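You operate a simulated robot arm through the tools that you are given. There is no shell and no other tool.

Carry out the task below with a simulated robot arm. There is one attempt and no reset: what you move stays moved.

Task
Put things in order on the top of the long bench. At the end: the silver strut stands where the knobbed pad stood; the silver square plate stands where the silver strut stood; the knobbed pad is in the silver steel basket; the green motor stands on top of the white thermometer; whatever was shut is shut again. Leave all else as you found it, and nothing knocked over.

It is judged by the outcome, as a careful person would: the job done as asked, and still so three seconds after it is handed in. It fails if anything else is knocked over, pushed out of place, dropped, spilled or broken.

Robot
A 7-joint arm with a two-finger parallel gripper, fixed in place. Base frame: the origin is at the foot of the arm, x ahead of it, y to its left, z up; the work surface is at about z = 0. Readings come in mm, rad, newtons and seconds.
With the tool pointing down near the work surface it reaches from about 240 to 620 mm from the base axis. Its first joint turns from -1.152 to 1.152 rad. Payload 2.6 kg.
The TCP is the grasp point between the finger pads, 30 mm short of the fingertips. In the tool frame z runs along the fingers and y along their closing line. Largest opening 94 mm; finger width 28, thickness 10; the body of the gripper, 50 by 96 mm, starts 55 mm behind the TCP.
Orientation is that of the tool frame in the base frame, as [roll, pitch, yaw] about the fixed x, y, z axes, in that order (R = Rz(yaw) Ry(pitch) Rx(roll)). With the fingers straight down and closing along the base's y, the tool's x points along the base's -x, its y along +y and its z along -z.

Tools
- The arm moves only by the tool nudge_tool. Its argument "series" is a list of rows, each a list of 3 entries, a list of its own where there are three numbers: the shift along the tool's x, y, z in mm, then the turn, a rotation vector about the tool's x, y, z in rad, then the opening, from 0 (shut) to 1 (fully open). In form: [[[dx, dy, dz], [wx, wy, wz], hand], ...]. A call has 1 to 20 rows; each row shifts and turns the commanded pose from where the row before left it, along the tool's axes as they then stand. A row lasts 0.2 s, in which the tool goes at most 50 mm and 0.15 rad; a call with a longer step from one row to the next is refused whole, and so is a gripper value outside its range. Where a pose cannot be reached the arm comes as near as it can. A force on the tool above 40 N (or 10 N above the force at the start of the call, whichever is more), or a blocked arm, ends the call early, and 0.2 s more pass. Each finger travels about 72 mm/s and halts on what it meets, pressing with about 22 N; the grip force reading is that of the motor and also rises with nothing between the fingers. The clock runs only during rows and for 0.2 s after the last one: add rows that do not move to give the fingers time. The reply holds the time, the measured pose of the TCP, the force on the tool along the base axes, the opening and the grip force, in the units named above and with some noise, with the torque about the TCP (base axes, N m) and any sound that the robot's microphone picked up.
- Cameras (640 x 400 px; columns grow to the right, rows downward): "scene" is fixed at [19.7, 421.1, 567.7]; the picture's right is [-0.89, -0.46, 0.00], its down [-0.26, 0.50, -0.83] and it looks along [0.38, -0.74, -0.56] (base axes); focal length 251 px, centre (320, 200). "wrist" rides on the gripper at [76, 14, -102] in the tool frame; the picture's right is [-0.18, 0.98, 0.00], its down [-0.75, -0.14, -0.64] and it looks along [-0.63, -0.12, 0.77] (tool axes); focal length 243 px, centre (320, 200). There is no depth. A picture from a camera that has moved, and an enlarged one, comes with that camera's place and axes in the base frame and with its lens.
- capture(camera): a new picture of that camera. The clock stands still meanwhile.
- enlarge(camera, box): a new picture of the part [left, top, right, bottom] of that camera's present view, enlarged. The clock stands still meanwhile.
- hand_in(): hands the job in; it is judged then, once.

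Places have to be worked out from the pictures, the camera data and where the tool is seen. Open the gripper and draw the arm clear of the work before you hand the job in, unless the task says otherwise.

The tools are called after "Call:" by a JSON object that holds its "fn" and its "kwargs". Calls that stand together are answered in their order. nudge_tool: Moves the arm, as the interface text tells. Its arguments: {"type":"object","properties":{"series":{"type":"array","items":{"type":"array"}}},"required":["series"]} The other tools are called the same way: capture (camera) takes a picture; enlarge (camera, box) takes an enlarged picture of a part of a camera's view; hand_in () hands the job in.

At the start:

```text
time: 0.0
tcp_pos: [401.4, 23.9, 359.5]
ee_rot: [-3.14, 0.0, -3.141]
contact_force: [0.8, 0.0, -0.6]
wrist_torque: [-0.02, 0.02, -0.02]
opening: 93.8
grasp_force: 0.0
```

scene: 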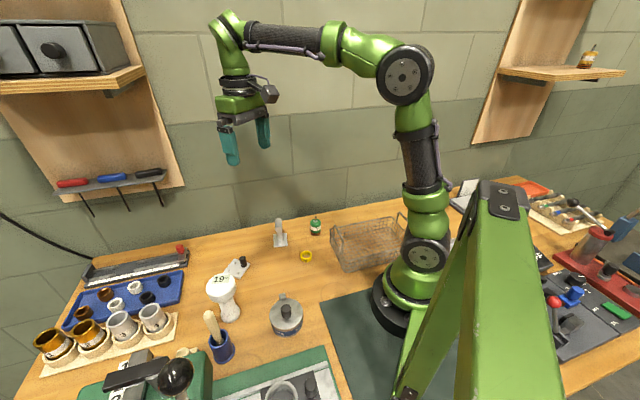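
wrist: 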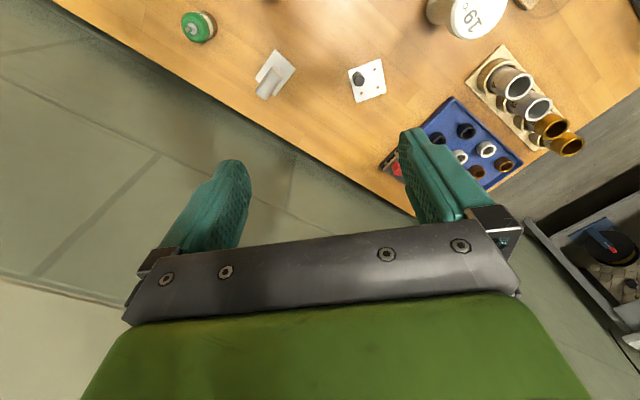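

I start by looking closely at the bench from the fixed camera to identify the objects.

Call:
{"fn": "enlarge", "kwargs": {"camera": "scene", "box": [180, 190, 420, 340]}}

Call:
{"fn": "enlarge", "kwargs": {"camera": "scene", "box": [30, 230, 350, 400]}}

Call:
{"fn": "enlarge", "kwargs": {"camera": "scene", "box": [440, 160, 640, 360]}}

Call:
{"fn": "enlarge", "kwargs": {"camera": "scene", "box": [0, 0, 240, 220]}}

Call:
{"fn": "enlarge", "kwargs": {"camera": "wrist", "box": [160, 0, 600, 220]}}

```text
2.67 times, centred on (300, 265) of scene
camera zoom: at [19.7, 421.1, 567.7], right [-0.89, -0.46, 0.0], down [-0.26, 0.5, -0.83], along [0.38, -0.74, -0.56], focal length 668 px, centre (373, 27)
```

zoom: 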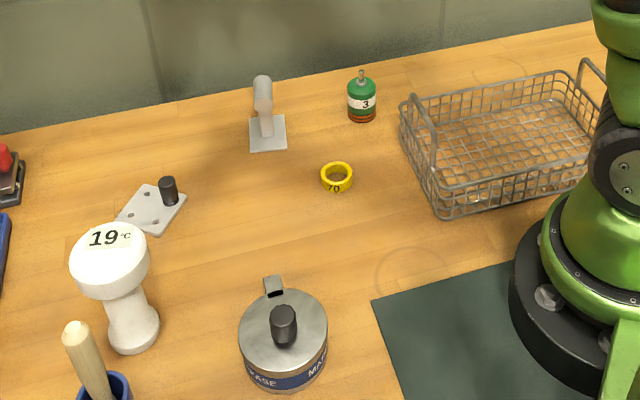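

```text
2.00 times, centred on (190, 315) of scene
camera zoom: at [19.7, 421.1, 567.7], right [-0.89, -0.46, 0.0], down [-0.26, 0.5, -0.83], along [0.38, -0.74, -0.56], focal length 501 px, centre (580, -30)
```

zoom: 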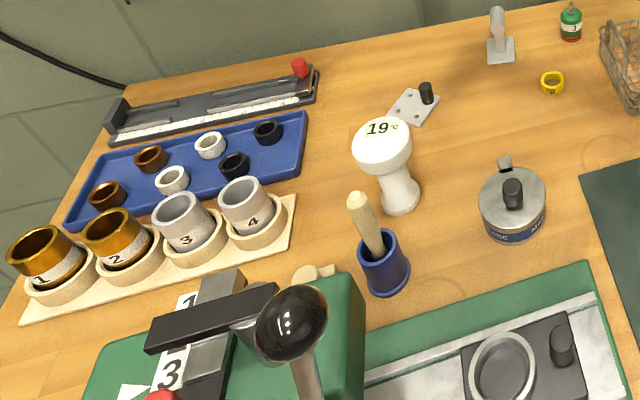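

```text
2.00 times, centred on (540, 260) of scene
camera zoom: at [19.7, 421.1, 567.7], right [-0.89, -0.46, 0.0], down [-0.26, 0.5, -0.83], along [0.38, -0.74, -0.56], focal length 501 px, centre (-120, 80)
```

zoom: 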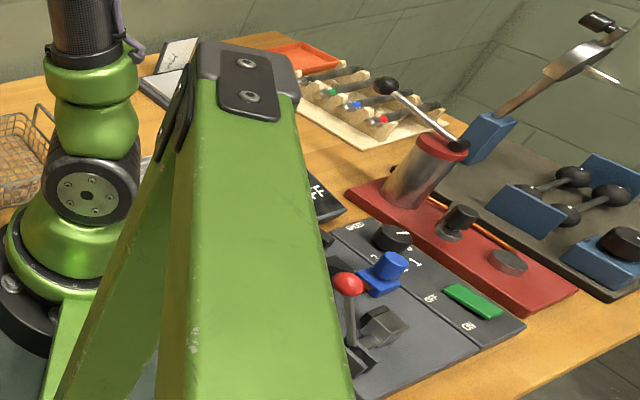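

```text
1.82 times, centred on (120, 110) of scene
camera zoom: at [19.7, 421.1, 567.7], right [-0.89, -0.46, 0.0], down [-0.26, 0.5, -0.83], along [0.38, -0.74, -0.56], focal length 456 px, centre (684, 364)
```

zoom: 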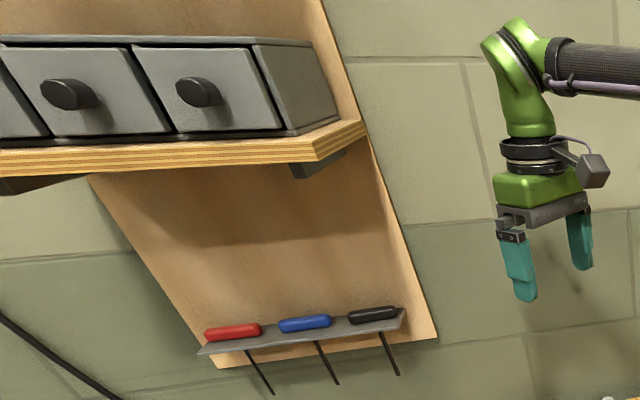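

```text
1.45 times, centred on (380, 110) of wrist
camera zoom: at [324.4, 37.9, 462.1], right [0.18, 0.98, 0.0], down [0.75, -0.14, 0.64], along [0.63, -0.12, -0.77], focal length 353 px, centre (233, 331)
```

zoom: 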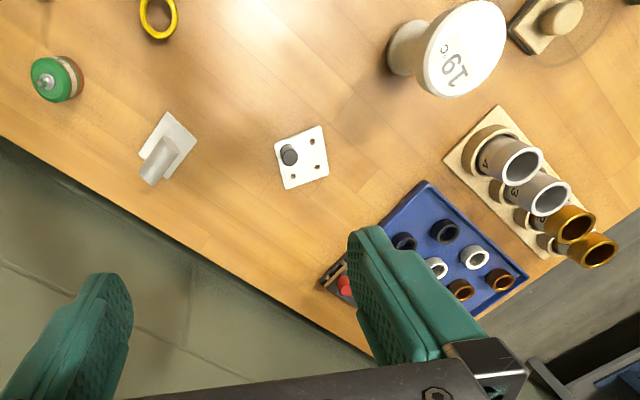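

The strut appears to be near (408,-54), the plate near (450,98), a beige pad with a knob near (367,342), the thermometer near (360,220), and the motor near (325,-143). I move the arm, held high, towards the left to view the pad and thermometer with the wrist camera.

Call:
{"fn": "nudge_tool", "kwargs": {"series": [[[12, 42, 0], [0, 0, 0], 1], [[12, 42, 0], [0, 0, 0], 1], [[12, 42, 0], [0, 0, 0], 1], [[12, 40, 0], [0, 0, 0], 1], [[12, 40, 0], [0, 0, 0], 1], [[0, 0, 0], [0, 0, 0], 1]]}}

Call:
{"fn": "capture", "kwargs": {"camera": "wrist"}}

```text
time: 1.4
tcp_pos: [340.8, 230.6, 358.5]
ee_rot: [3.14, -0.001, -3.141]
contact_force: [-0.5, 1.0, -0.3]
wrist_torque: [-0.04, 0.01, -0.03]
opening: 93.9
grasp_force: 0.0
```

```text
taken
camera wrist: at [265.0, 244.6, 461.3], right [0.18, 0.98, 0.0], down [0.75, -0.14, 0.64], along [0.63, -0.12, -0.77], focal length 243 px, centre (320, 200)
```

wrist: 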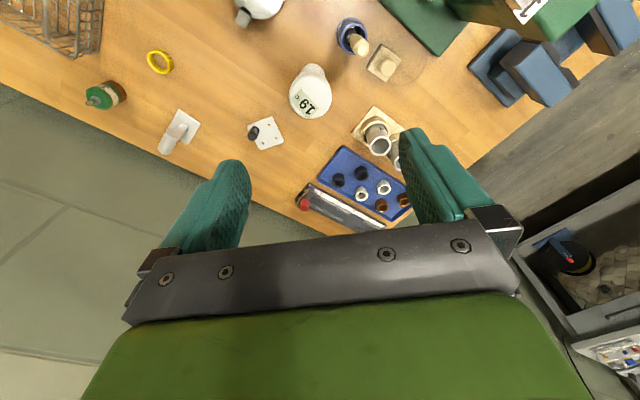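

Call:
{"fn": "enlarge", "kwargs": {"camera": "wrist", "box": [240, 0, 480, 150]}}

Call:
{"fn": "enlarge", "kwargs": {"camera": "wrist", "box": [0, 0, 240, 160]}}

Call:
{"fn": "enlarge", "kwargs": {"camera": "wrist", "box": [400, 0, 640, 150]}}

```text
2.67 times, centred on (360, 75) of wrist
camera zoom: at [265.0, 244.6, 461.3], right [0.18, 0.98, 0.0], down [0.75, -0.14, 0.64], along [0.63, -0.12, -0.77], focal length 647 px, centre (213, 533)
```

zoom: 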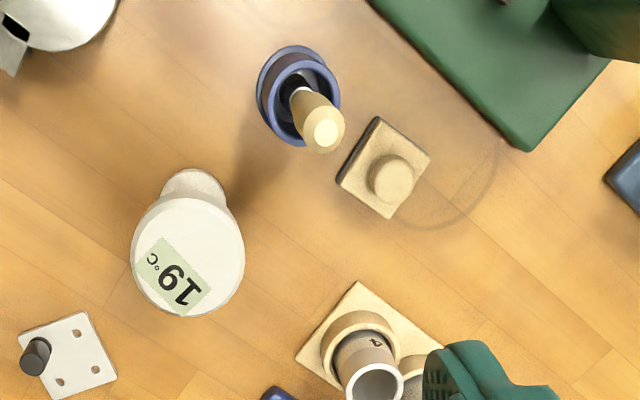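

```text
2.50 times, centred on (120, 80) of wrist
camera zoom: at [265.0, 244.6, 461.3], right [0.18, 0.98, 0.0], down [0.75, -0.14, 0.64], along [0.63, -0.12, -0.77], focal length 606 px, centre (820, 500)
```

zoom: 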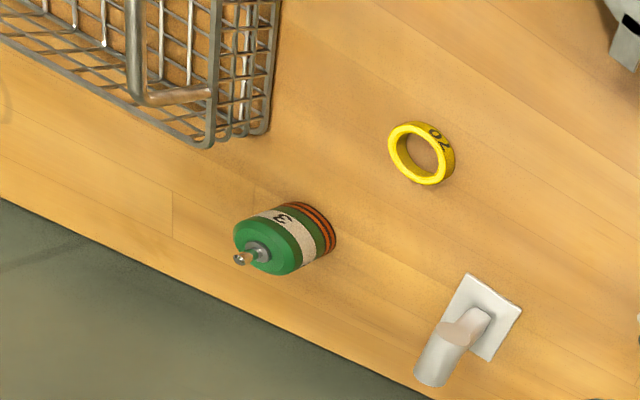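

```text
2.67 times, centred on (520, 75) of wrist
camera zoom: at [265.0, 244.6, 461.3], right [0.18, 0.98, 0.0], down [0.75, -0.14, 0.64], along [0.63, -0.12, -0.77], focal length 647 px, centre (-213, 533)
```

zoom: 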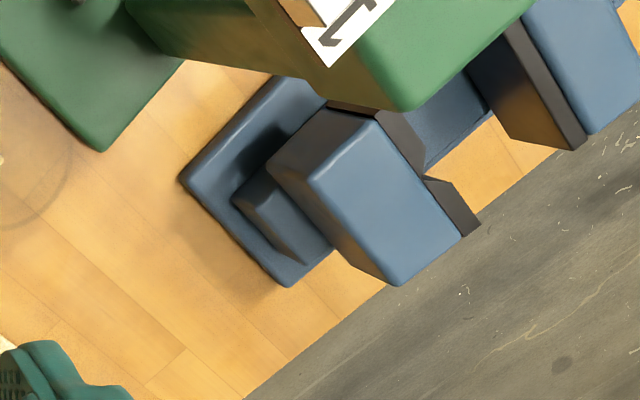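

The pad is a ~42 mm beige square with a round knob at about (366,334); the thermometer top is a flat disc at about (361,214), z≈124. Now I go and look at the basket, swinging back over the centre and turning the tool so that the camera looks towards -y.

Call:
{"fn": "nudge_tool", "kwargs": {"series": [[[17, -42, -4], [0, 0, 0], 1], [[17, -42, -4], [0, 0, 0], 1], [[17, -42, -4], [0, 0, 0], 1], [[17, -42, -4], [0, 0, 0], 1], [[17, -42, -4], [0, 0, 0], 1], [[16, -41, 0], [0, 0, 0], 1], [[0, 0, 0], [0, 0, 0.143], 1], [[0, 0, 0], [0, 0, 0.143], 1], [[0, 0, 0], [0, 0, 0.143], 1], [[0, 0, 0], [0, 0, 0.143], 1], [[0, 0, 0], [0, 0, 0.143], 1], [[0, 0, 0], [0, 0, 0.143], 1], [[0, 0, 0], [0, 0, 0.143], 1], [[0, 0, 0], [0, 0, 0.143], 1], [[0, 0, 0], [0, 0, 0.143], 1], [[0, 0, 0], [0, 0, 0.143], 1], [[0, 0, 0], [0, 0, 0.141], 1], [[0, 0, 0], [0, 0, 0], 1]]}}

Call:
{"fn": "capture", "kwargs": {"camera": "wrist"}}

Call:
{"fn": "capture", "kwargs": {"camera": "scene"}}

```text
time: 5.2
tcp_pos: [239.0, -21.2, 378.5]
ee_rot: [-3.141, 0.0, 1.569]
contact_force: [0.2, 0.4, -0.4]
wrist_torque: [-0.04, -0.01, -0.03]
opening: 93.9
grasp_force: 0.0
```

```text
taken
camera wrist: at [253.9, 54.7, 482.2], right [0.98, -0.19, 0.0], down [-0.14, -0.75, 0.64], along [-0.12, -0.63, -0.77], focal length 243 px, centre (320, 200)
```

wrist: 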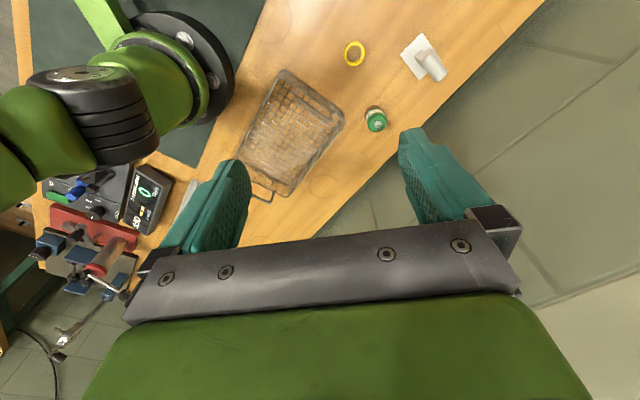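

```text
taken
```

scene: 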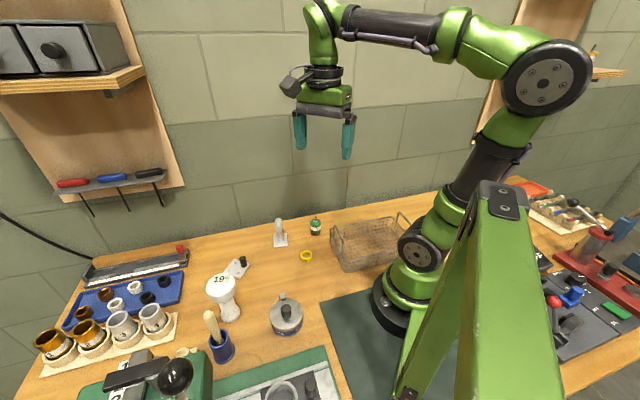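

Call:
{"fn": "enlarge", "kwargs": {"camera": "wrist", "box": [220, 50, 380, 210]}}

Call:
{"fn": "enlarge", "kwargs": {"camera": "wrist", "box": [330, 10, 470, 150]}}

Call:
{"fn": "enlarge", "kwargs": {"camera": "scene", "box": [300, 180, 440, 290]}}

Call:
{"fn": "enlarge", "kwargs": {"camera": "wrist", "box": [0, 130, 200, 330]}}

```text
2.50 times, centred on (300, 130) of wrist
camera zoom: at [253.9, 54.7, 482.2], right [0.98, -0.19, 0.0], down [-0.14, -0.75, 0.64], along [-0.12, -0.63, -0.77], focal length 606 px, centre (370, 375)
```

zoom: 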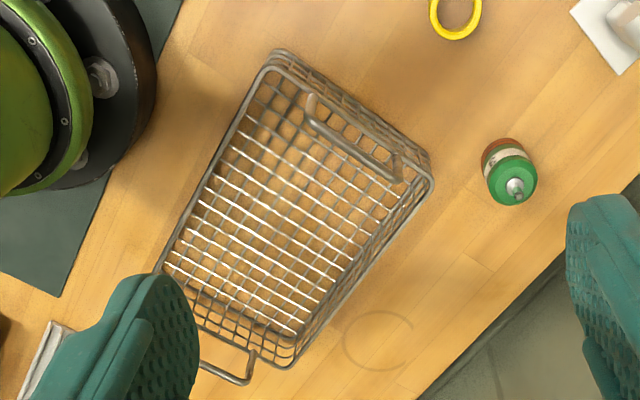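

```text
2.86 times, centred on (400, 80) of wrist
camera zoom: at [253.9, 54.7, 482.2], right [0.98, -0.19, 0.0], down [-0.14, -0.75, 0.64], along [-0.12, -0.63, -0.77], focal length 693 px, centre (91, 543)
```

zoom: 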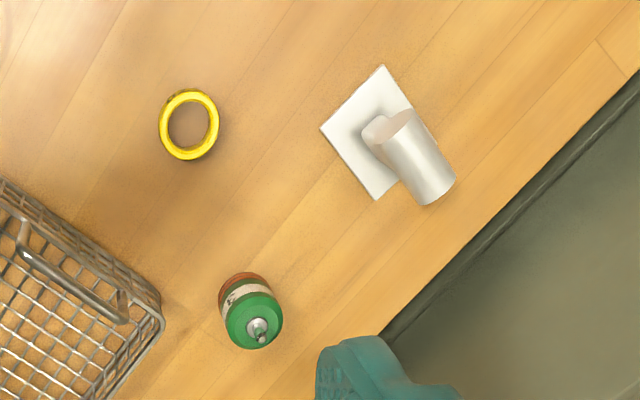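

```text
3.64 times, centred on (370, 235) of scene
camera zoom: at [19.7, 421.1, 567.7], right [-0.89, -0.46, 0.0], down [-0.26, 0.5, -0.83], along [0.38, -0.74, -0.56], focal length 911 px, centre (138, 73)
```

zoom: 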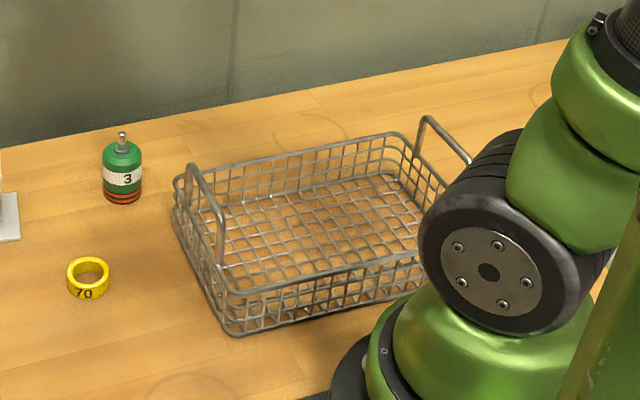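

```text
2.00 times, centred on (100, 230) of wrist
camera zoom: at [253.9, 54.7, 482.2], right [0.98, -0.19, 0.0], down [-0.14, -0.75, 0.64], along [-0.12, -0.63, -0.77], focal length 485 px, centre (760, 140)
```

zoom: 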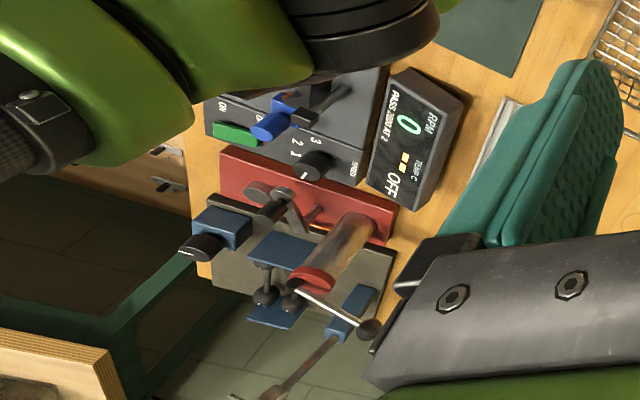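

The basket is open on top (no lid), with a bail at each end; its inside is about 138×190 mm centred near (147,-150). Now I look more closely at the strut, motor, plate and pad shapes.

Call:
{"fn": "enlarge", "kwargs": {"camera": "scene", "box": [255, 205, 335, 265]}}

Call:
{"fn": "enlarge", "kwargs": {"camera": "wrist", "box": [385, 20, 465, 90]}}

Call:
{"fn": "enlarge", "kwargs": {"camera": "scene", "box": [195, 245, 275, 305]}}

Call:
{"fn": "enlarge", "kwargs": {"camera": "scene", "box": [140, 300, 260, 400]}}

```text
6.67 times, centred on (295, 235) of scene
camera zoom: at [19.7, 421.1, 567.7], right [-0.89, -0.46, 0.0], down [-0.26, 0.5, -0.83], along [0.38, -0.74, -0.56], focal length 1671 px, centre (487, -33)
```

zoom: 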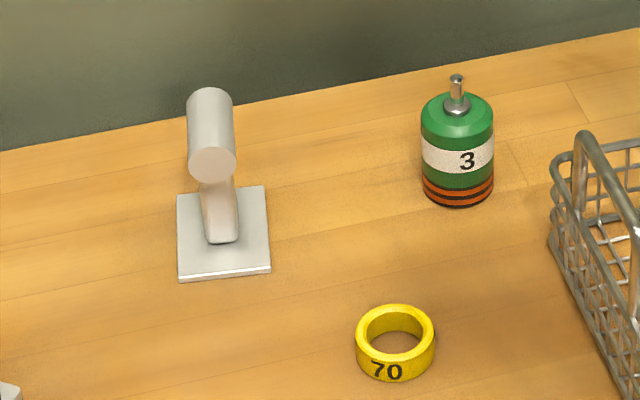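

```text
5.71 times, centred on (425, 55) of wrist
camera zoom: at [253.9, 54.7, 482.2], right [0.98, -0.19, 0.0], down [-0.14, -0.75, 0.64], along [-0.12, -0.63, -0.77], focal length 1386 px, centre (-280, 1029)
```

zoom: 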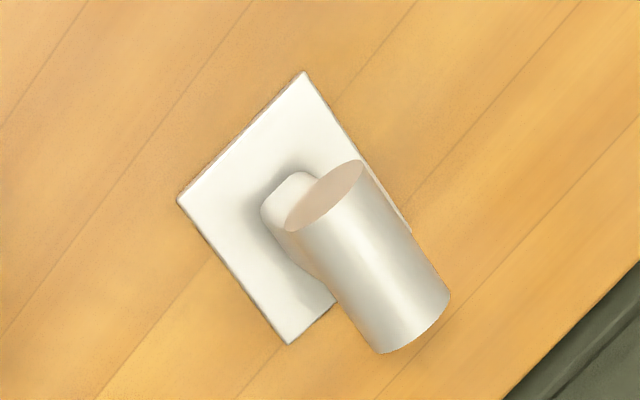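

```text
6.67 times, centred on (235, 275) of scene
camera zoom: at [19.7, 421.1, 567.7], right [-0.89, -0.46, 0.0], down [-0.26, 0.5, -0.83], along [0.38, -0.74, -0.56], focal length 1671 px, centre (887, -300)
```

zoom: 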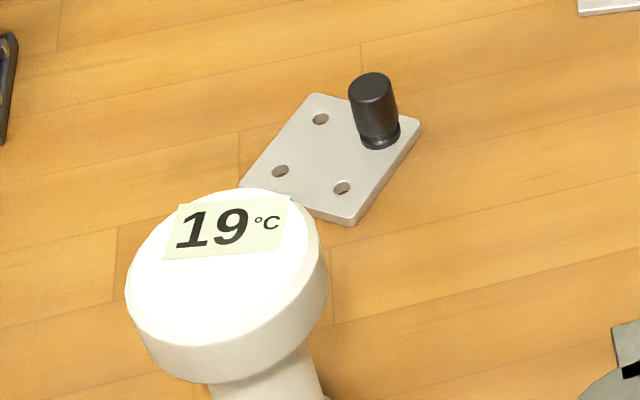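

```text
4.00 times, centred on (200, 350) of scene
camera zoom: at [19.7, 421.1, 567.7], right [-0.89, -0.46, 0.0], down [-0.26, 0.5, -0.83], along [0.38, -0.74, -0.56], focal length 1002 px, centre (800, -400)
```

zoom: 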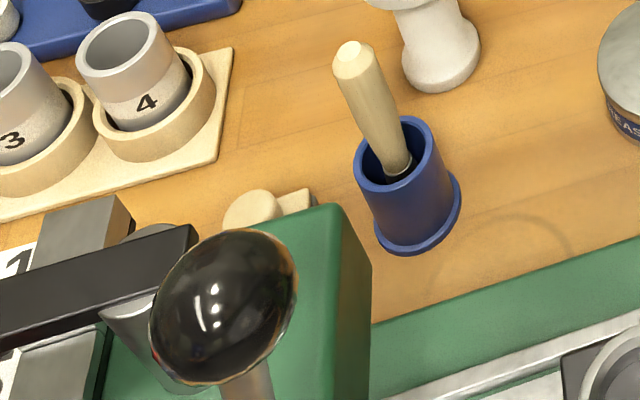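

The strut is a T-handle (horizontal bar at z≈74, axis about -53°) on a plate centred (410,-54). Next I turn the tool and go high over the pad to look at its knob and the clearance around it.

Call:
{"fn": "nudge_tool", "kwargs": {"series": [[[0, 0, 0], [0, 0, -0.141], 1], [[0, 0, 0], [0, 0, -0.141], 1], [[0, 0, 0], [0, 0, -0.141], 1], [[0, 0, 0], [0, 0, -0.141], 1], [[0, 0, 0], [0, 0, -0.141], 1], [[0, 0, 0], [0, 0, -0.141], 1], [[0, 0, 0], [0, 0, -0.141], 1], [[0, 0, 0], [0, 0, -0.141], 1], [[0, 0, 0], [0, 0, -0.141], 1], [[0, 0, 0], [0, 0, -0.141], 1], [[0, 0, 0], [0, 0, -0.141], 1], [[0, 0, 0], [0, 0, -0.141], 1], [[0, 0, 0], [0, 0, -0.141], 1], [[0, 0, 0], [0, 0, 0], 1]]}}

Call:
{"fn": "nudge_tool", "kwargs": {"series": [[[-23.9, 34.5, 11], [0, 0, 0], 1], [[-23.9, 34.5, 11], [0, 0, 0], 1], [[-23.9, 34.5, 11], [0, 0, 0], 1], [[-23.9, 34.5, 11], [0, 0, 0], 1], [[-23.9, 34.5, 11], [0, 0, 0], 1], [[-23.9, 34.5, 11], [0, 0, 0], 1], [[-23.9, 34.5, 11], [0, 0, 0], 1], [[-23.9, 34.5, 11], [0, 0, 0], 1], [[-23.9, 34.5, 11], [0, 0, 0], 1], [[0, 0, 0], [0, 0, 0], 1]]}}

Call:
{"fn": "capture", "kwargs": {"camera": "wrist"}}

Call:
{"fn": "capture", "kwargs": {"camera": "scene"}}

```text
time: 8.2
tcp_pos: [239.9, -20.1, 379.8]
ee_rot: [-3.141, -0.001, -2.876]
contact_force: [0.6, 0.2, 0.0]
wrist_torque: [-0.01, 0.03, 0.02]
opening: 94.0
grasp_force: 0.0
```

```text
time: 10.4
tcp_pos: [365.4, 338.4, 282.0]
ee_rot: [3.141, 0.0, -2.881]
contact_force: [-0.2, -0.2, 0.2]
wrist_torque: [0.02, 0.0, 0.02]
opening: 93.7
grasp_force: 0.2
```

```text
taken
camera wrist: at [288.4, 330.4, 383.4], right [-0.08, 1.0, 0.0], down [0.76, 0.06, 0.64], along [0.64, 0.05, -0.77], focal length 243 px, centre (320, 200)
```

wrist: 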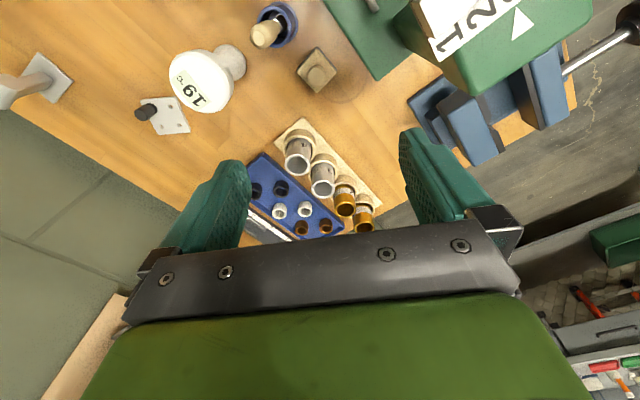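

```text
taken
```

scene: 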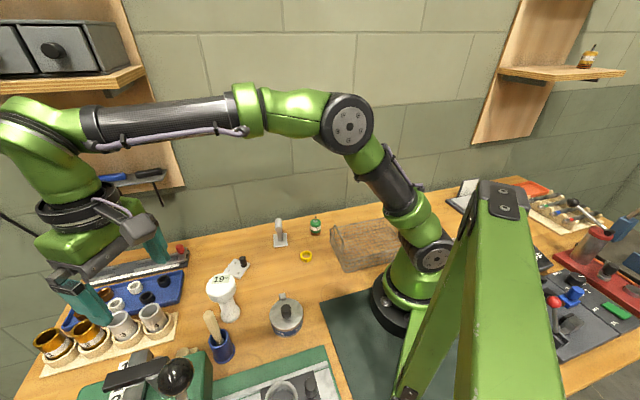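

Call:
{"fn": "enlarge", "kwargs": {"camera": "wrist", "box": [230, 0, 390, 130]}}

Call:
{"fn": "enlarge", "kwargs": {"camera": "wrist", "box": [360, 0, 640, 180]}}

```text
3.08 times, centred on (310, 65) of wrist
camera zoom: at [288.4, 330.4, 383.4], right [-0.08, 1.0, 0.0], down [0.76, 0.06, 0.64], along [0.64, 0.05, -0.77], focal length 746 px, centre (351, 615)
```

zoom: 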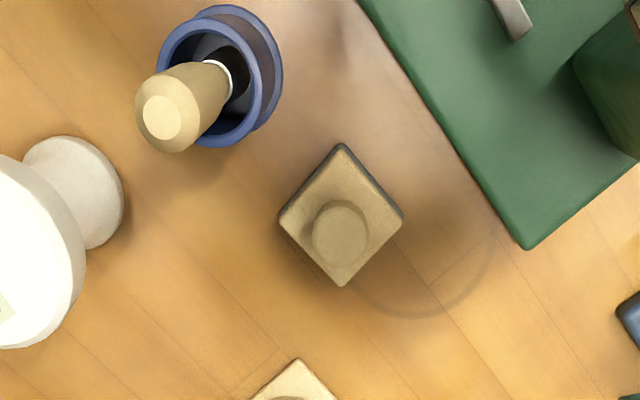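

```text
2.22 times, centred on (500, 90) of wrist
camera zoom: at [288.4, 330.4, 383.4], right [-0.08, 1.0, 0.0], down [0.76, 0.06, 0.64], along [0.64, 0.05, -0.77], focal length 539 px, centre (-80, 444)
```

zoom: 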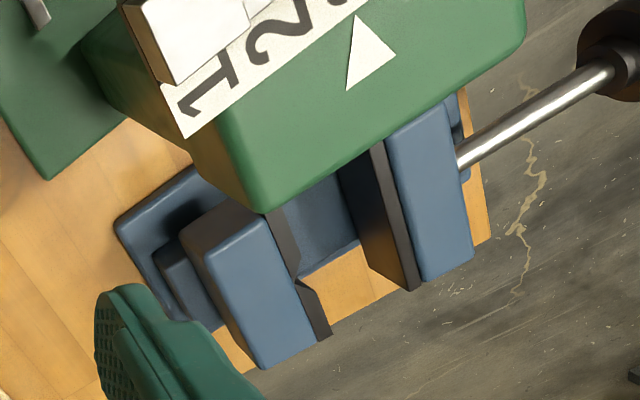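

The pad is about (366,333), its knob ~24 mm across with its top near z≈40. Before descending I check the camera housing's clearance to the press's ball lever in the scene view.

Call:
{"fn": "enlarge", "kwargs": {"camera": "scene", "box": [0, 160, 260, 400]}}

```text
1.67 times, centred on (130, 280) of scene
camera zoom: at [19.7, 421.1, 567.7], right [-0.89, -0.46, 0.0], down [-0.26, 0.5, -0.83], along [0.38, -0.74, -0.56], focal length 418 px, centre (637, 67)
```

zoom: 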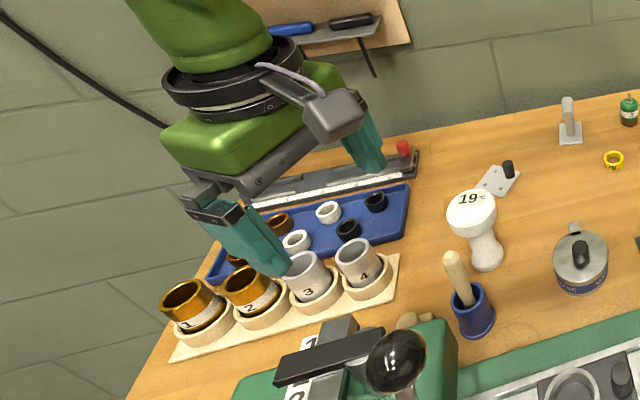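

To be safe about the ball lever, I back off and up a bit to triangulate the ball with the wrist camera.

Call:
{"fn": "nudge_tool", "kwargs": {"series": [[[25, 0, -25], [0, 0, 0], 1], [[30, 0, -20], [0, 0, 0], 1], [[30, 0, -15], [0, 0, 0], 1], [[0, 0, 0], [0, 0, 0], 1]]}}

Call:
{"fn": "capture", "kwargs": {"camera": "wrist"}}

```text
time: 11.4
tcp_pos: [284.0, 313.4, 341.7]
ee_rot: [3.14, 0.001, -2.877]
contact_force: [0.0, -0.1, 0.7]
wrist_torque: [-0.02, -0.03, 0.01]
opening: 94.1
grasp_force: 0.2
```

```text
taken
camera wrist: at [205.9, 307.5, 443.4], right [-0.08, 1.0, 0.0], down [0.76, 0.06, 0.64], along [0.64, 0.05, -0.77], focal length 243 px, centre (320, 200)
```

wrist: 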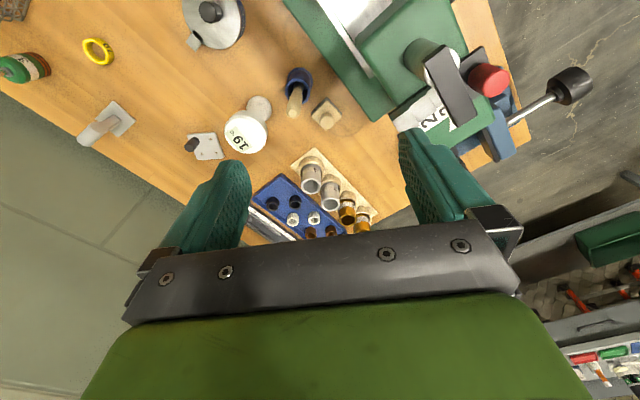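

Call:
{"fn": "enlarge", "kwargs": {"camera": "wrist", "box": [280, 0, 540, 170]}}

```text
2.35 times, centred on (410, 85) of wrist
camera zoom: at [205.9, 307.5, 443.4], right [-0.08, 1.0, 0.0], down [0.76, 0.06, 0.64], along [0.64, 0.05, -0.77], focal length 571 px, centre (108, 471)
```

zoom: 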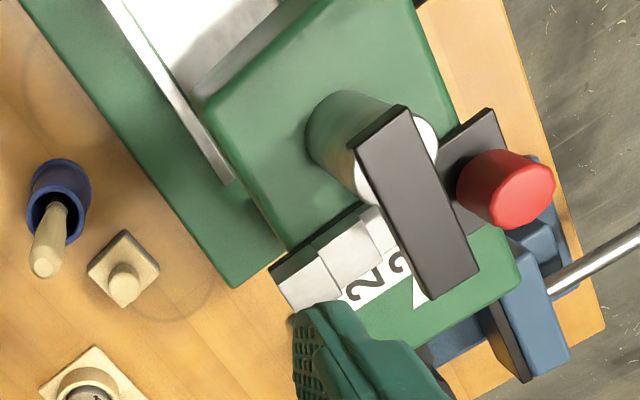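

The press's bar sits at about z≈270 over (227–265, 380–418) and its block is ≥50 mm from where my camera housing will pass, so the descent at the pad is clear. I return above the pad, narrow the fingers to ~50 mm and go down part way.

Call:
{"fn": "nudge_tool", "kwargs": {"series": [[[-28.1, -0.8, 20], [0, 0, 0], 1], [[-28.1, -0.8, 20], [0, 0, 0], 1], [[-28.1, -0.8, 20], [0, 0, 0], 0.53], [[0, 0, 40], [0, 0, 0], 0.53], [[0, 0, 40], [0, 0, 0], 0.53], [[0, 0, 40], [0, 0, 0], 0.53], [[0, 0, 35], [0, 0, 0], 0.53], [[0, 0, 0], [0, 0, 0], 0.53]]}}

Call:
{"fn": "capture", "kwargs": {"camera": "wrist"}}

Call:
{"fn": "capture", "kwargs": {"camera": "scene"}}

```text
time: 13.2
tcp_pos: [368.2, 332.3, 124.5]
ee_rot: [3.141, 0.001, -2.88]
contact_force: [-0.2, 0.6, 0.0]
wrist_torque: [0.0, 0.0, -0.01]
opening: 49.7
grasp_force: 0.0
```

```text
taken
camera wrist: at [289.7, 326.2, 226.3], right [-0.08, 1.0, 0.0], down [0.76, 0.06, 0.64], along [0.64, 0.05, -0.77], focal length 243 px, centre (320, 200)
```

wrist: 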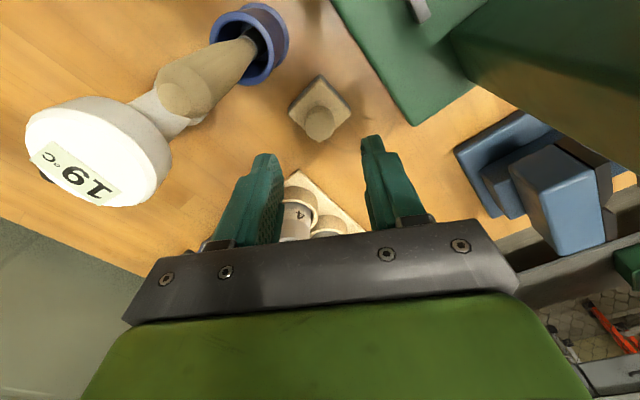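

```text
taken
```

scene: 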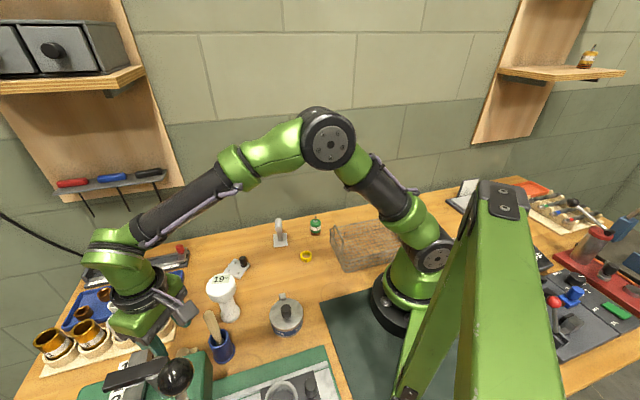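

Call:
{"fn": "enlarge", "kwargs": {"camera": "wrist", "box": [240, 50, 400, 170]}}

Call:
{"fn": "enlarge", "kwargs": {"camera": "scene", "box": [80, 270, 260, 400]}}

```text
3.33 times, centred on (320, 110) of wrist
camera zoom: at [289.7, 326.2, 226.3], right [-0.08, 1.0, 0.0], down [0.76, 0.06, 0.64], along [0.64, 0.05, -0.77], focal length 809 px, centre (320, 500)
```

zoom: 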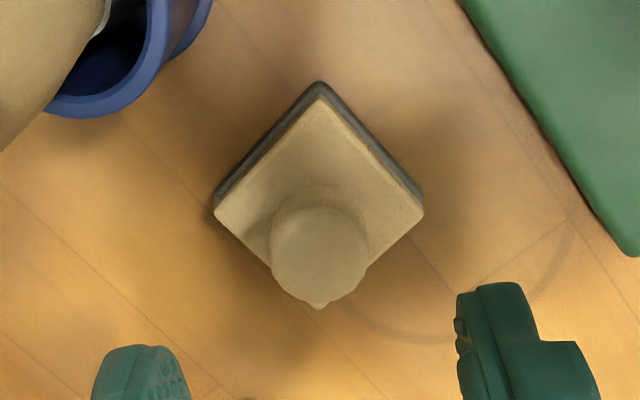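

```text
3.08 times, centred on (170, 335) of scene
camera zoom: at [19.7, 421.1, 567.7], right [-0.89, -0.46, 0.0], down [-0.26, 0.5, -0.83], along [0.38, -0.74, -0.56], focal length 771 px, centre (782, -215)
```

zoom: 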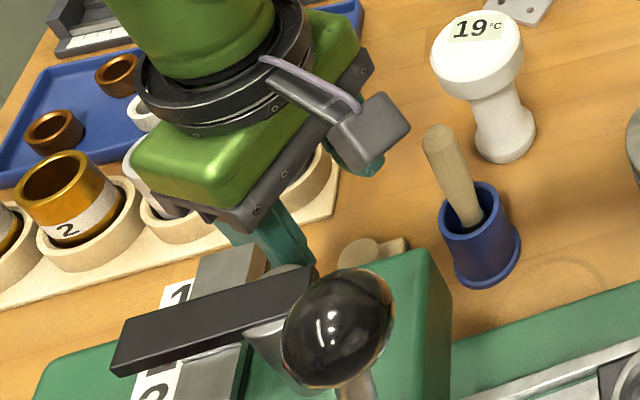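

The pad centre and knob are at (367.5,332), directly under the TCP (368,332); the knob top is at z≈40. I descend to TCP z≈46 and close on the knob.

Call:
{"fn": "nudge_tool", "kwargs": {"series": [[[0, 0, 28], [0, 0, 0], 0.53], [[0, 0, 25], [0, 0, 0], 0.53], [[0, 0, 15], [0, 0, 0], 0.53], [[0, 0, 10], [0, 0, 0], 0.53], [[0, 0, 0], [0, 0, 0], 0.53]]}}

Call:
{"fn": "nudge_tool", "kwargs": {"series": [[[0, 0, 0], [0, 0, 0], 0.4], [[0, 0, 0], [0, 0, 0], 0.3], [[0, 0, 0], [0, 0, 0], 0.2], [[0, 0, 0], [0, 0, 0], 0.1], [[0, 0, 0], [0, 0, 0], 0.1]]}}

Call:
{"fn": "capture", "kwargs": {"camera": "wrist"}}

```text
time: 14.4
tcp_pos: [366.1, 332.3, 46.8]
ee_rot: [3.14, 0.002, -2.88]
contact_force: [-4.0, -4.9, 15.7]
wrist_torque: [-0.15, 0.12, -0.03]
opening: 49.8
grasp_force: 0.0
```

```text
time: 15.6
tcp_pos: [366.7, 331.8, 47.4]
ee_rot: [3.14, 0.002, -2.879]
contact_force: [3.2, -2.7, 22.1]
wrist_torque: [-0.15, -0.11, 0.0]
opening: 22.7
grasp_force: 22.3
```

```text
taken
camera wrist: at [289.7, 326.4, 150.1], right [-0.08, 1.0, 0.0], down [0.76, 0.06, 0.64], along [0.64, 0.05, -0.76], focal length 243 px, centre (320, 200)
```

wrist: 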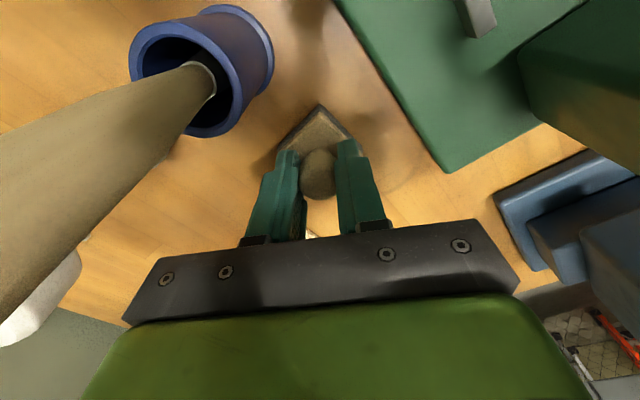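

Fingers hold the knob (opening 22.7 mm, 22 N), with the fingertips lightly bearing on the pad top. I lift slowly and check.

Call:
{"fn": "nudge_tool", "kwargs": {"series": [[[0, 0, -3], [0, 0, 0], 0.1], [[0, 0, -10], [0, 0, 0], 0.1], [[0, 0, -20], [0, 0, 0], 0.1], [[0, 0, -30], [0, 0, 0], 0.1], [[0, 0, 0], [0, 0, 0], 0.1]]}}

Call:
{"fn": "capture", "kwargs": {"camera": "wrist"}}

Call:
{"fn": "enlarge", "kwargs": {"camera": "scene", "box": [80, 240, 260, 400]}}

```text
time: 16.8
tcp_pos: [365.6, 332.9, 109.9]
ee_rot: [-3.142, -0.001, -2.878]
contact_force: [-0.1, -0.1, -0.8]
wrist_torque: [0.04, 0.01, 0.0]
opening: 22.6
grasp_force: 22.1
```

```text
taken
camera wrist: at [288.8, 325.9, 212.4], right [-0.08, 1.0, 0.0], down [0.76, 0.06, 0.64], along [0.64, 0.05, -0.77], focal length 243 px, centre (320, 200)
```

wrist: 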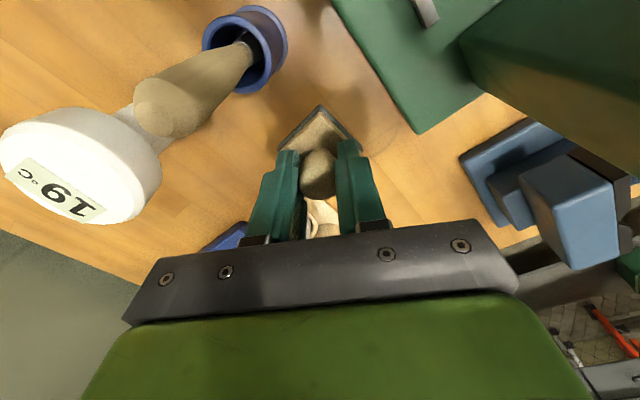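

```text
2.50 times, centred on (170, 320) of scene
camera zoom: at [19.7, 421.1, 567.7], right [-0.89, -0.46, 0.0], down [-0.26, 0.5, -0.83], along [0.38, -0.74, -0.56], focal length 626 px, centre (695, -100)
```

zoom: 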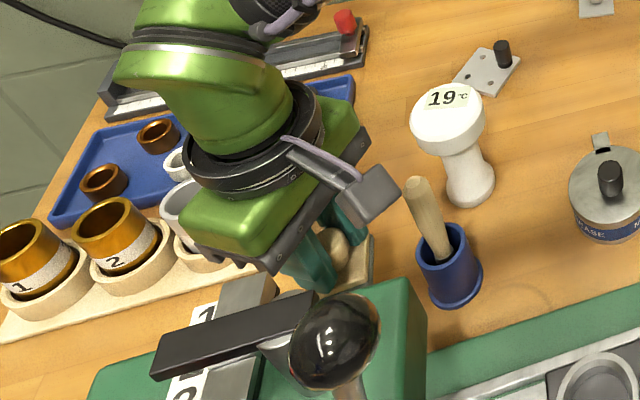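

The pad is held cleanly. I raise it, carry it over to the basket and turn the tool so the finger line runs along the basket's long side.

Call:
{"fn": "nudge_tool", "kwargs": {"series": [[[0, 0, -45], [0, 0, 0], 0.1], [[0, 0, -45], [0, 0, 0], 0.1], [[0, 0, -45], [0, 0, 0], 0.1], [[0, 0, -40], [0, 0, 0], 0.1], [[27.67, -38.3, 0], [0, 0, 0], 0.1], [[27.67, -38.3, 0], [0, 0, 0], 0.1], [[27.67, -38.3, 0], [0, 0, 0], 0.1], [[27.67, -38.3, 0], [0, 0, 0], 0.1], [[27.67, -38.3, 0], [0, 0, 0], 0.1], [[27.67, -38.3, 0], [0, 0, 0], 0.1], [[27.67, -38.3, 0], [0, 0, 0], 0.1], [[27.67, -38.3, 0], [0, 0, 0], 0.1], [[0, 0, 0], [0, 0, 0], 0.1]]}}

Call:
{"fn": "nudge_tool", "kwargs": {"series": [[[0, 0, 0], [0, 0, 0.137], 0.1], [[0, 0, 0], [0, 0, 0.137], 0.1], [[0, 0, 0], [0, 0, 0.137], 0.1], [[0, 0, 0], [0, 0, 0.137], 0.1], [[0, 0, 0], [0, 0, 0.137], 0.1], [[0, 0, 0], [0, 0, 0.137], 0.1], [[0, 0, 0], [0, 0, 0.137], 0.1], [[0, 0, 0], [0, 0, 0], 0.1]]}}

Call:
{"fn": "capture", "kwargs": {"camera": "wrist"}}

Call:
{"fn": "capture", "kwargs": {"camera": "scene"}}

```text
time: 19.6
tcp_pos: [232.2, -20.0, 285.4]
ee_rot: [-3.141, 0.0, -2.878]
contact_force: [0.8, 0.6, 0.1]
wrist_torque: [0.01, 0.03, -0.03]
opening: 22.8
grasp_force: 22.5
```

```text
time: 21.4
tcp_pos: [232.1, -19.8, 285.2]
ee_rot: [3.141, 0.0, 2.443]
contact_force: [0.9, 0.8, -1.2]
wrist_torque: [-0.02, -0.02, -0.01]
opening: 23.3
grasp_force: 22.0
```

```text
taken
camera wrist: at [183.2, 38.4, 388.3], right [0.77, 0.63, 0.0], down [0.49, -0.59, 0.64], along [0.41, -0.5, -0.77], focal length 243 px, centre (320, 200)
```

wrist: 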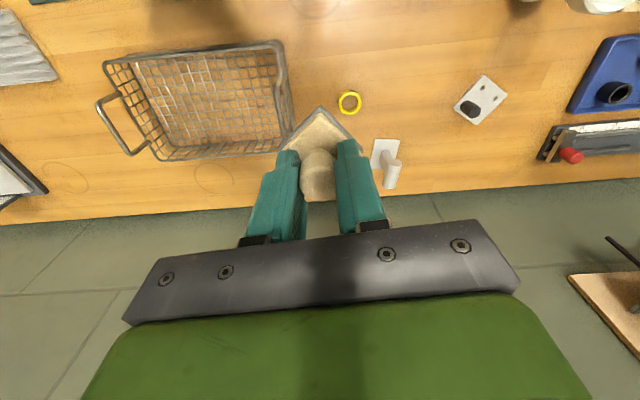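

```text
taken
```

scene: 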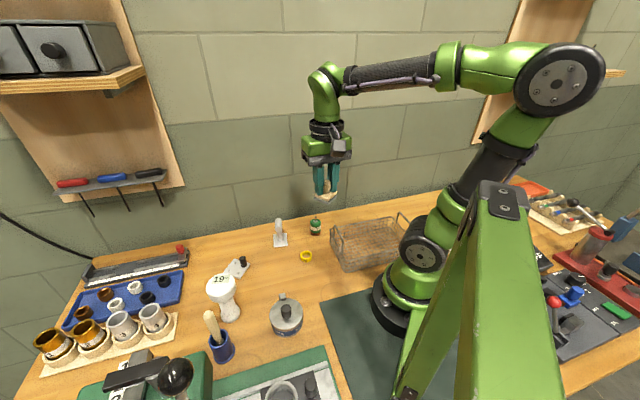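

I'm still 140 mm short of the basket, as intended for a look. I enlarge the basket to refine its position.

Call:
{"fn": "enlarge", "kwargs": {"camera": "wrist", "box": [80, 20, 320, 180]}}

```text
2.50 times, centred on (200, 100) of wrist
camera zoom: at [183.2, 38.4, 388.3], right [0.77, 0.63, 0.0], down [0.49, -0.59, 0.64], along [0.41, -0.5, -0.77], focal length 606 px, centre (620, 450)
```

zoom: 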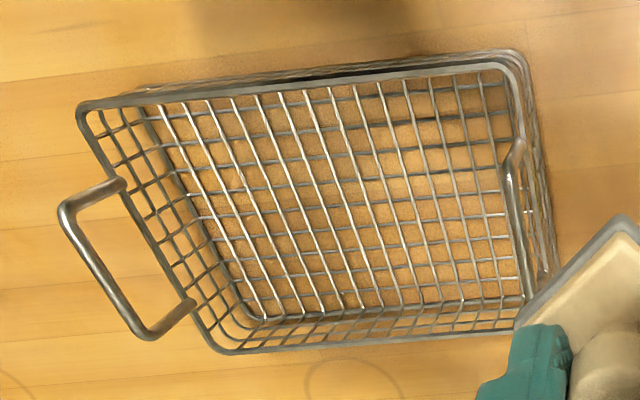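

Basket centre is about (143,-152) with its floor corners consistent; my target inside it is (181,-153). I move over that point and descend part-way.

Call:
{"fn": "nudge_tool", "kwargs": {"series": [[[-15.5, -45, 0], [0, 0, 0], 0.1], [[-15.5, -45, 0], [0, 0, 0], 0.1], [[-15.5, -45, 0], [0, 0, 0], 0.1], [[0, 0, 40], [0, 0, 0], 0.1], [[0, 0, 40], [0, 0, 0], 0.1], [[0, 0, 30], [0, 0, 0], 0.1], [[0, 0, 0], [0, 0, 0], 0.1]]}}

Call:
{"fn": "capture", "kwargs": {"camera": "wrist"}}

Call:
{"fn": "enlarge", "kwargs": {"camera": "scene", "box": [280, 120, 460, 300]}}

```text
time: 23.0
tcp_pos: [180.8, -154.5, 174.1]
ee_rot: [-3.141, 0.0, 2.446]
contact_force: [0.8, -0.1, -0.9]
wrist_torque: [0.01, 0.01, 0.04]
opening: 22.8
grasp_force: 22.3
```

```text
taken
camera wrist: at [131.9, -95.2, 277.7], right [0.77, 0.64, 0.0], down [0.49, -0.59, 0.64], along [0.41, -0.5, -0.77], focal length 243 px, centre (320, 200)
```

wrist: 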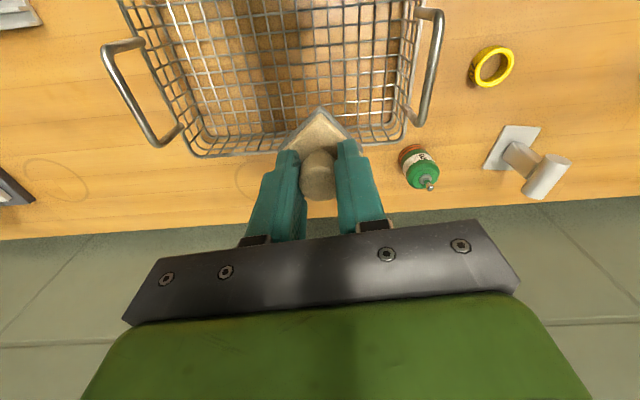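

```text
2.22 times, centred on (370, 210) of scene
camera zoom: at [19.7, 421.1, 567.7], right [-0.89, -0.46, 0.0], down [-0.26, 0.5, -0.83], along [0.38, -0.74, -0.56], focal length 557 px, centre (209, 178)
```

zoom: 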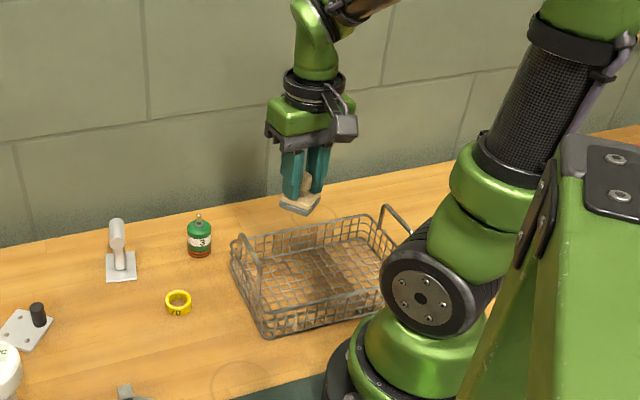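

The landing point projects well inside the basket floor, clear of rim and handles. I descend further, slowing near the floor.

Call:
{"fn": "nudge_tool", "kwargs": {"series": [[[0, 0, 35], [0, 0, 0], 0.1], [[0, 0, 35], [0, 0, 0], 0.1], [[0, 0, 30], [0, 0, 0], 0.1], [[0, 0, 10], [0, 0, 0], 0.1], [[0, 0, 0], [0, 0, 0], 0.1]]}}

Call:
{"fn": "capture", "kwargs": {"camera": "wrist"}}

Call:
{"fn": "enlarge", "kwargs": {"camera": "scene", "box": [280, 140, 440, 290]}}

```text
time: 24.2
tcp_pos: [181.9, -155.0, 65.4]
ee_rot: [-3.141, 0.0, 2.445]
contact_force: [0.7, -0.3, -0.6]
wrist_torque: [0.02, -0.01, -0.01]
opening: 22.8
grasp_force: 22.4
```

```text
taken
camera wrist: at [132.4, -95.3, 168.1], right [0.77, 0.64, 0.0], down [0.49, -0.59, 0.64], along [0.41, -0.5, -0.77], focal length 243 px, centre (320, 200)
```

wrist: 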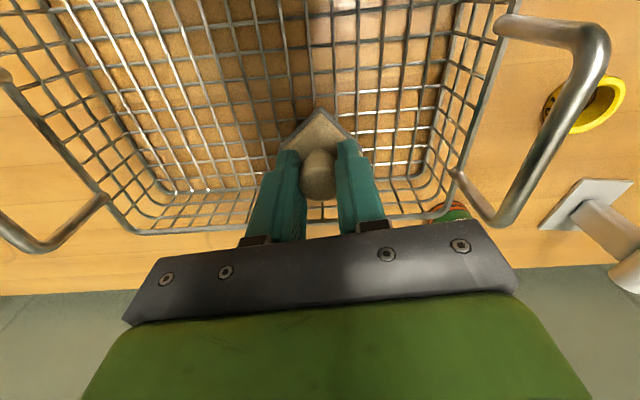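

```text
2.67 times, centred on (360, 215) of scene
camera zoom: at [19.7, 421.1, 567.7], right [-0.89, -0.46, 0.0], down [-0.26, 0.5, -0.83], along [0.38, -0.74, -0.56], focal length 668 px, centre (213, 160)
```

zoom: 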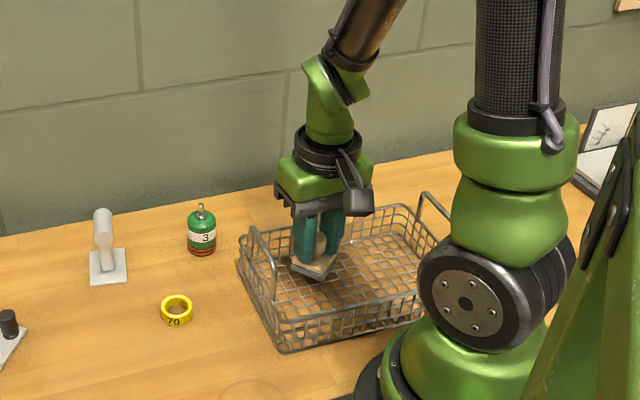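

All clear around the gripper. I lower in small steps, watching force for contact with the mesh floor.

Call:
{"fn": "nudge_tool", "kwargs": {"series": [[[0, 0, 5], [0, 0, 0], 0.1], [[0, 0, 4], [0, 0, 0], 0.1], [[0, 0, 2], [0, 0, 0], 0.1], [[0, 0, 0], [0, 0, 0], 0.1]]}}

```text
time: 25.2
tcp_pos: [182.3, -154.0, 54.5]
ee_rot: [3.139, -0.001, 2.445]
contact_force: [0.3, 0.8, -1.5]
wrist_torque: [0.01, 0.0, -0.01]
opening: 22.9
grasp_force: 22.0
```

No contact yet; I continue in millimetre steps.

Call:
{"fn": "nudge_tool", "kwargs": {"series": [[[0, 0, 1.5], [0, 0, 0], 0.1], [[0, 0, 1.5], [0, 0, 0], 0.1], [[0, 0, 0], [0, 0, 0], 0.1]]}}

Call:
{"fn": "nudge_tool", "kwargs": {"series": [[[0, 0, 1.5], [0, 0, 0], 0.1], [[0, 0, 0], [0, 0, 0], 0.1]]}}

```text
time: 26.0
tcp_pos: [181.6, -155.6, 51.8]
ee_rot: [3.141, 0.003, 2.446]
contact_force: [-2.3, 2.1, 17.6]
wrist_torque: [0.08, 0.09, 0.01]
opening: 23.1
grasp_force: 22.3
```

```text
time: 26.4
tcp_pos: [181.8, -154.7, 52.1]
ee_rot: [3.139, 0.001, 2.443]
contact_force: [-3.9, 1.4, 13.2]
wrist_torque: [0.04, 0.21, -0.05]
opening: 22.7
grasp_force: 22.4
stopped in row 1: the force on the tool passed its limit at 48 N (the readings are from after the stop); the commanded pose is now the measured one
```

The pad rests on the basket floor (contact at TCP z≈52). I open the fingers just enough and check.

Call:
{"fn": "nudge_tool", "kwargs": {"series": [[[0, 0, -0.5], [0, 0, 0], 0.3], [[0, 0, 0], [0, 0, 0], 0.4], [[0, 0, 0], [0, 0, 0], 0.5], [[0, 0, 0], [0, 0, 0], 0.5]]}}

Call:
{"fn": "nudge_tool", "kwargs": {"series": [[[0, 0, -10], [0, 0, 0], 0.5], [[0, 0, -20], [0, 0, 0], 0.5], [[0, 0, -35], [0, 0, 0], 0.5], [[0, 0, -45], [0, 0, 0], 0.5], [[0, 0, -45], [0, 0, 0], 0.5], [[0, 0, -45], [0, 0, 0], 0.5], [[0, 0, 0], [0, 0, 0], 0.5]]}}

Call:
{"fn": "capture", "kwargs": {"camera": "wrist"}}

Call:
{"fn": "enlarge", "kwargs": {"camera": "scene", "box": [280, 140, 440, 290]}}

```text
time: 27.4
tcp_pos: [181.6, -155.5, 52.0]
ee_rot: [3.14, 0.002, 2.443]
contact_force: [0.0, -0.8, 0.7]
wrist_torque: [-0.04, 0.0, -0.01]
opening: 47.1
grasp_force: 0.1
```

```text
time: 29.0
tcp_pos: [180.0, -155.1, 252.9]
ee_rot: [-3.141, 0.001, 2.445]
contact_force: [-0.5, -0.3, 1.0]
wrist_torque: [-0.01, 0.03, 0.0]
opening: 46.7
grasp_force: 0.1
```

```text
taken
camera wrist: at [130.7, -95.5, 355.6], right [0.77, 0.64, 0.0], down [0.49, -0.59, 0.64], along [0.41, -0.5, -0.77], focal length 243 px, centre (320, 200)
```

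wrist: 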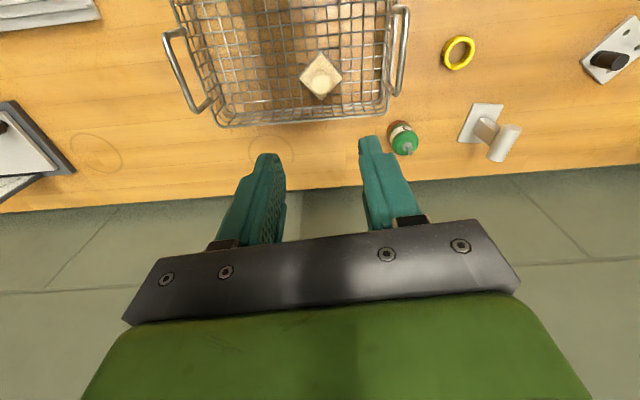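

```text
2.67 times, centred on (360, 215) of scene
camera zoom: at [19.7, 421.1, 567.7], right [-0.89, -0.46, 0.0], down [-0.26, 0.5, -0.83], along [0.38, -0.74, -0.56], focal length 668 px, centre (213, 160)
```

zoom: 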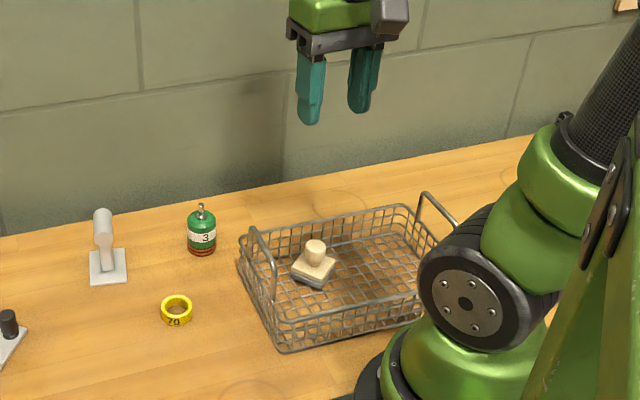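

The pad sits flat in the basket, and the basket hasn't moved. Next is the strut: I move above it at z≈250 and turn the finger line across its bar.

Call:
{"fn": "nudge_tool", "kwargs": {"series": [[[-18, 37.4, 0], [0, 0, 0], 0.64], [[-18, 37.4, 0], [0, 0, 0], 0.64], [[-18, 37.4, 0], [0, 0, 0], 0.64], [[-18, 37.4, 0], [0, 0, 0], 0.64], [[-18, 37.4, 0], [0, 0, 0], 0.64], [[-18, 37.4, 0], [0, 0, 0], 0.64], [[0, 0, 0], [0, 0, 0.114], 0.64], [[0, 0, 0], [0, 0, 0.114], 0.64], [[0, 0, 0], [0, 0, 0], 0.64]]}}

Call:
{"fn": "capture", "kwargs": {"camera": "wrist"}}

```text
time: 31.0
tcp_pos: [408.8, -52.6, 252.9]
ee_rot: [3.141, 0.0, 2.214]
contact_force: [-0.1, 1.0, -0.5]
wrist_torque: [0.03, 0.02, 0.01]
opening: 60.1
grasp_force: 0.0
```

```text
taken
camera wrist: at [373.6, 17.1, 355.2], right [0.9, 0.44, 0.0], down [0.34, -0.69, 0.64], along [0.29, -0.58, -0.77], focal length 243 px, centre (320, 200)
```

wrist: 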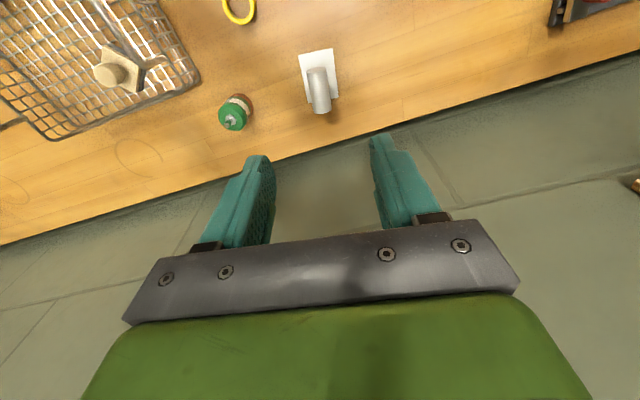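

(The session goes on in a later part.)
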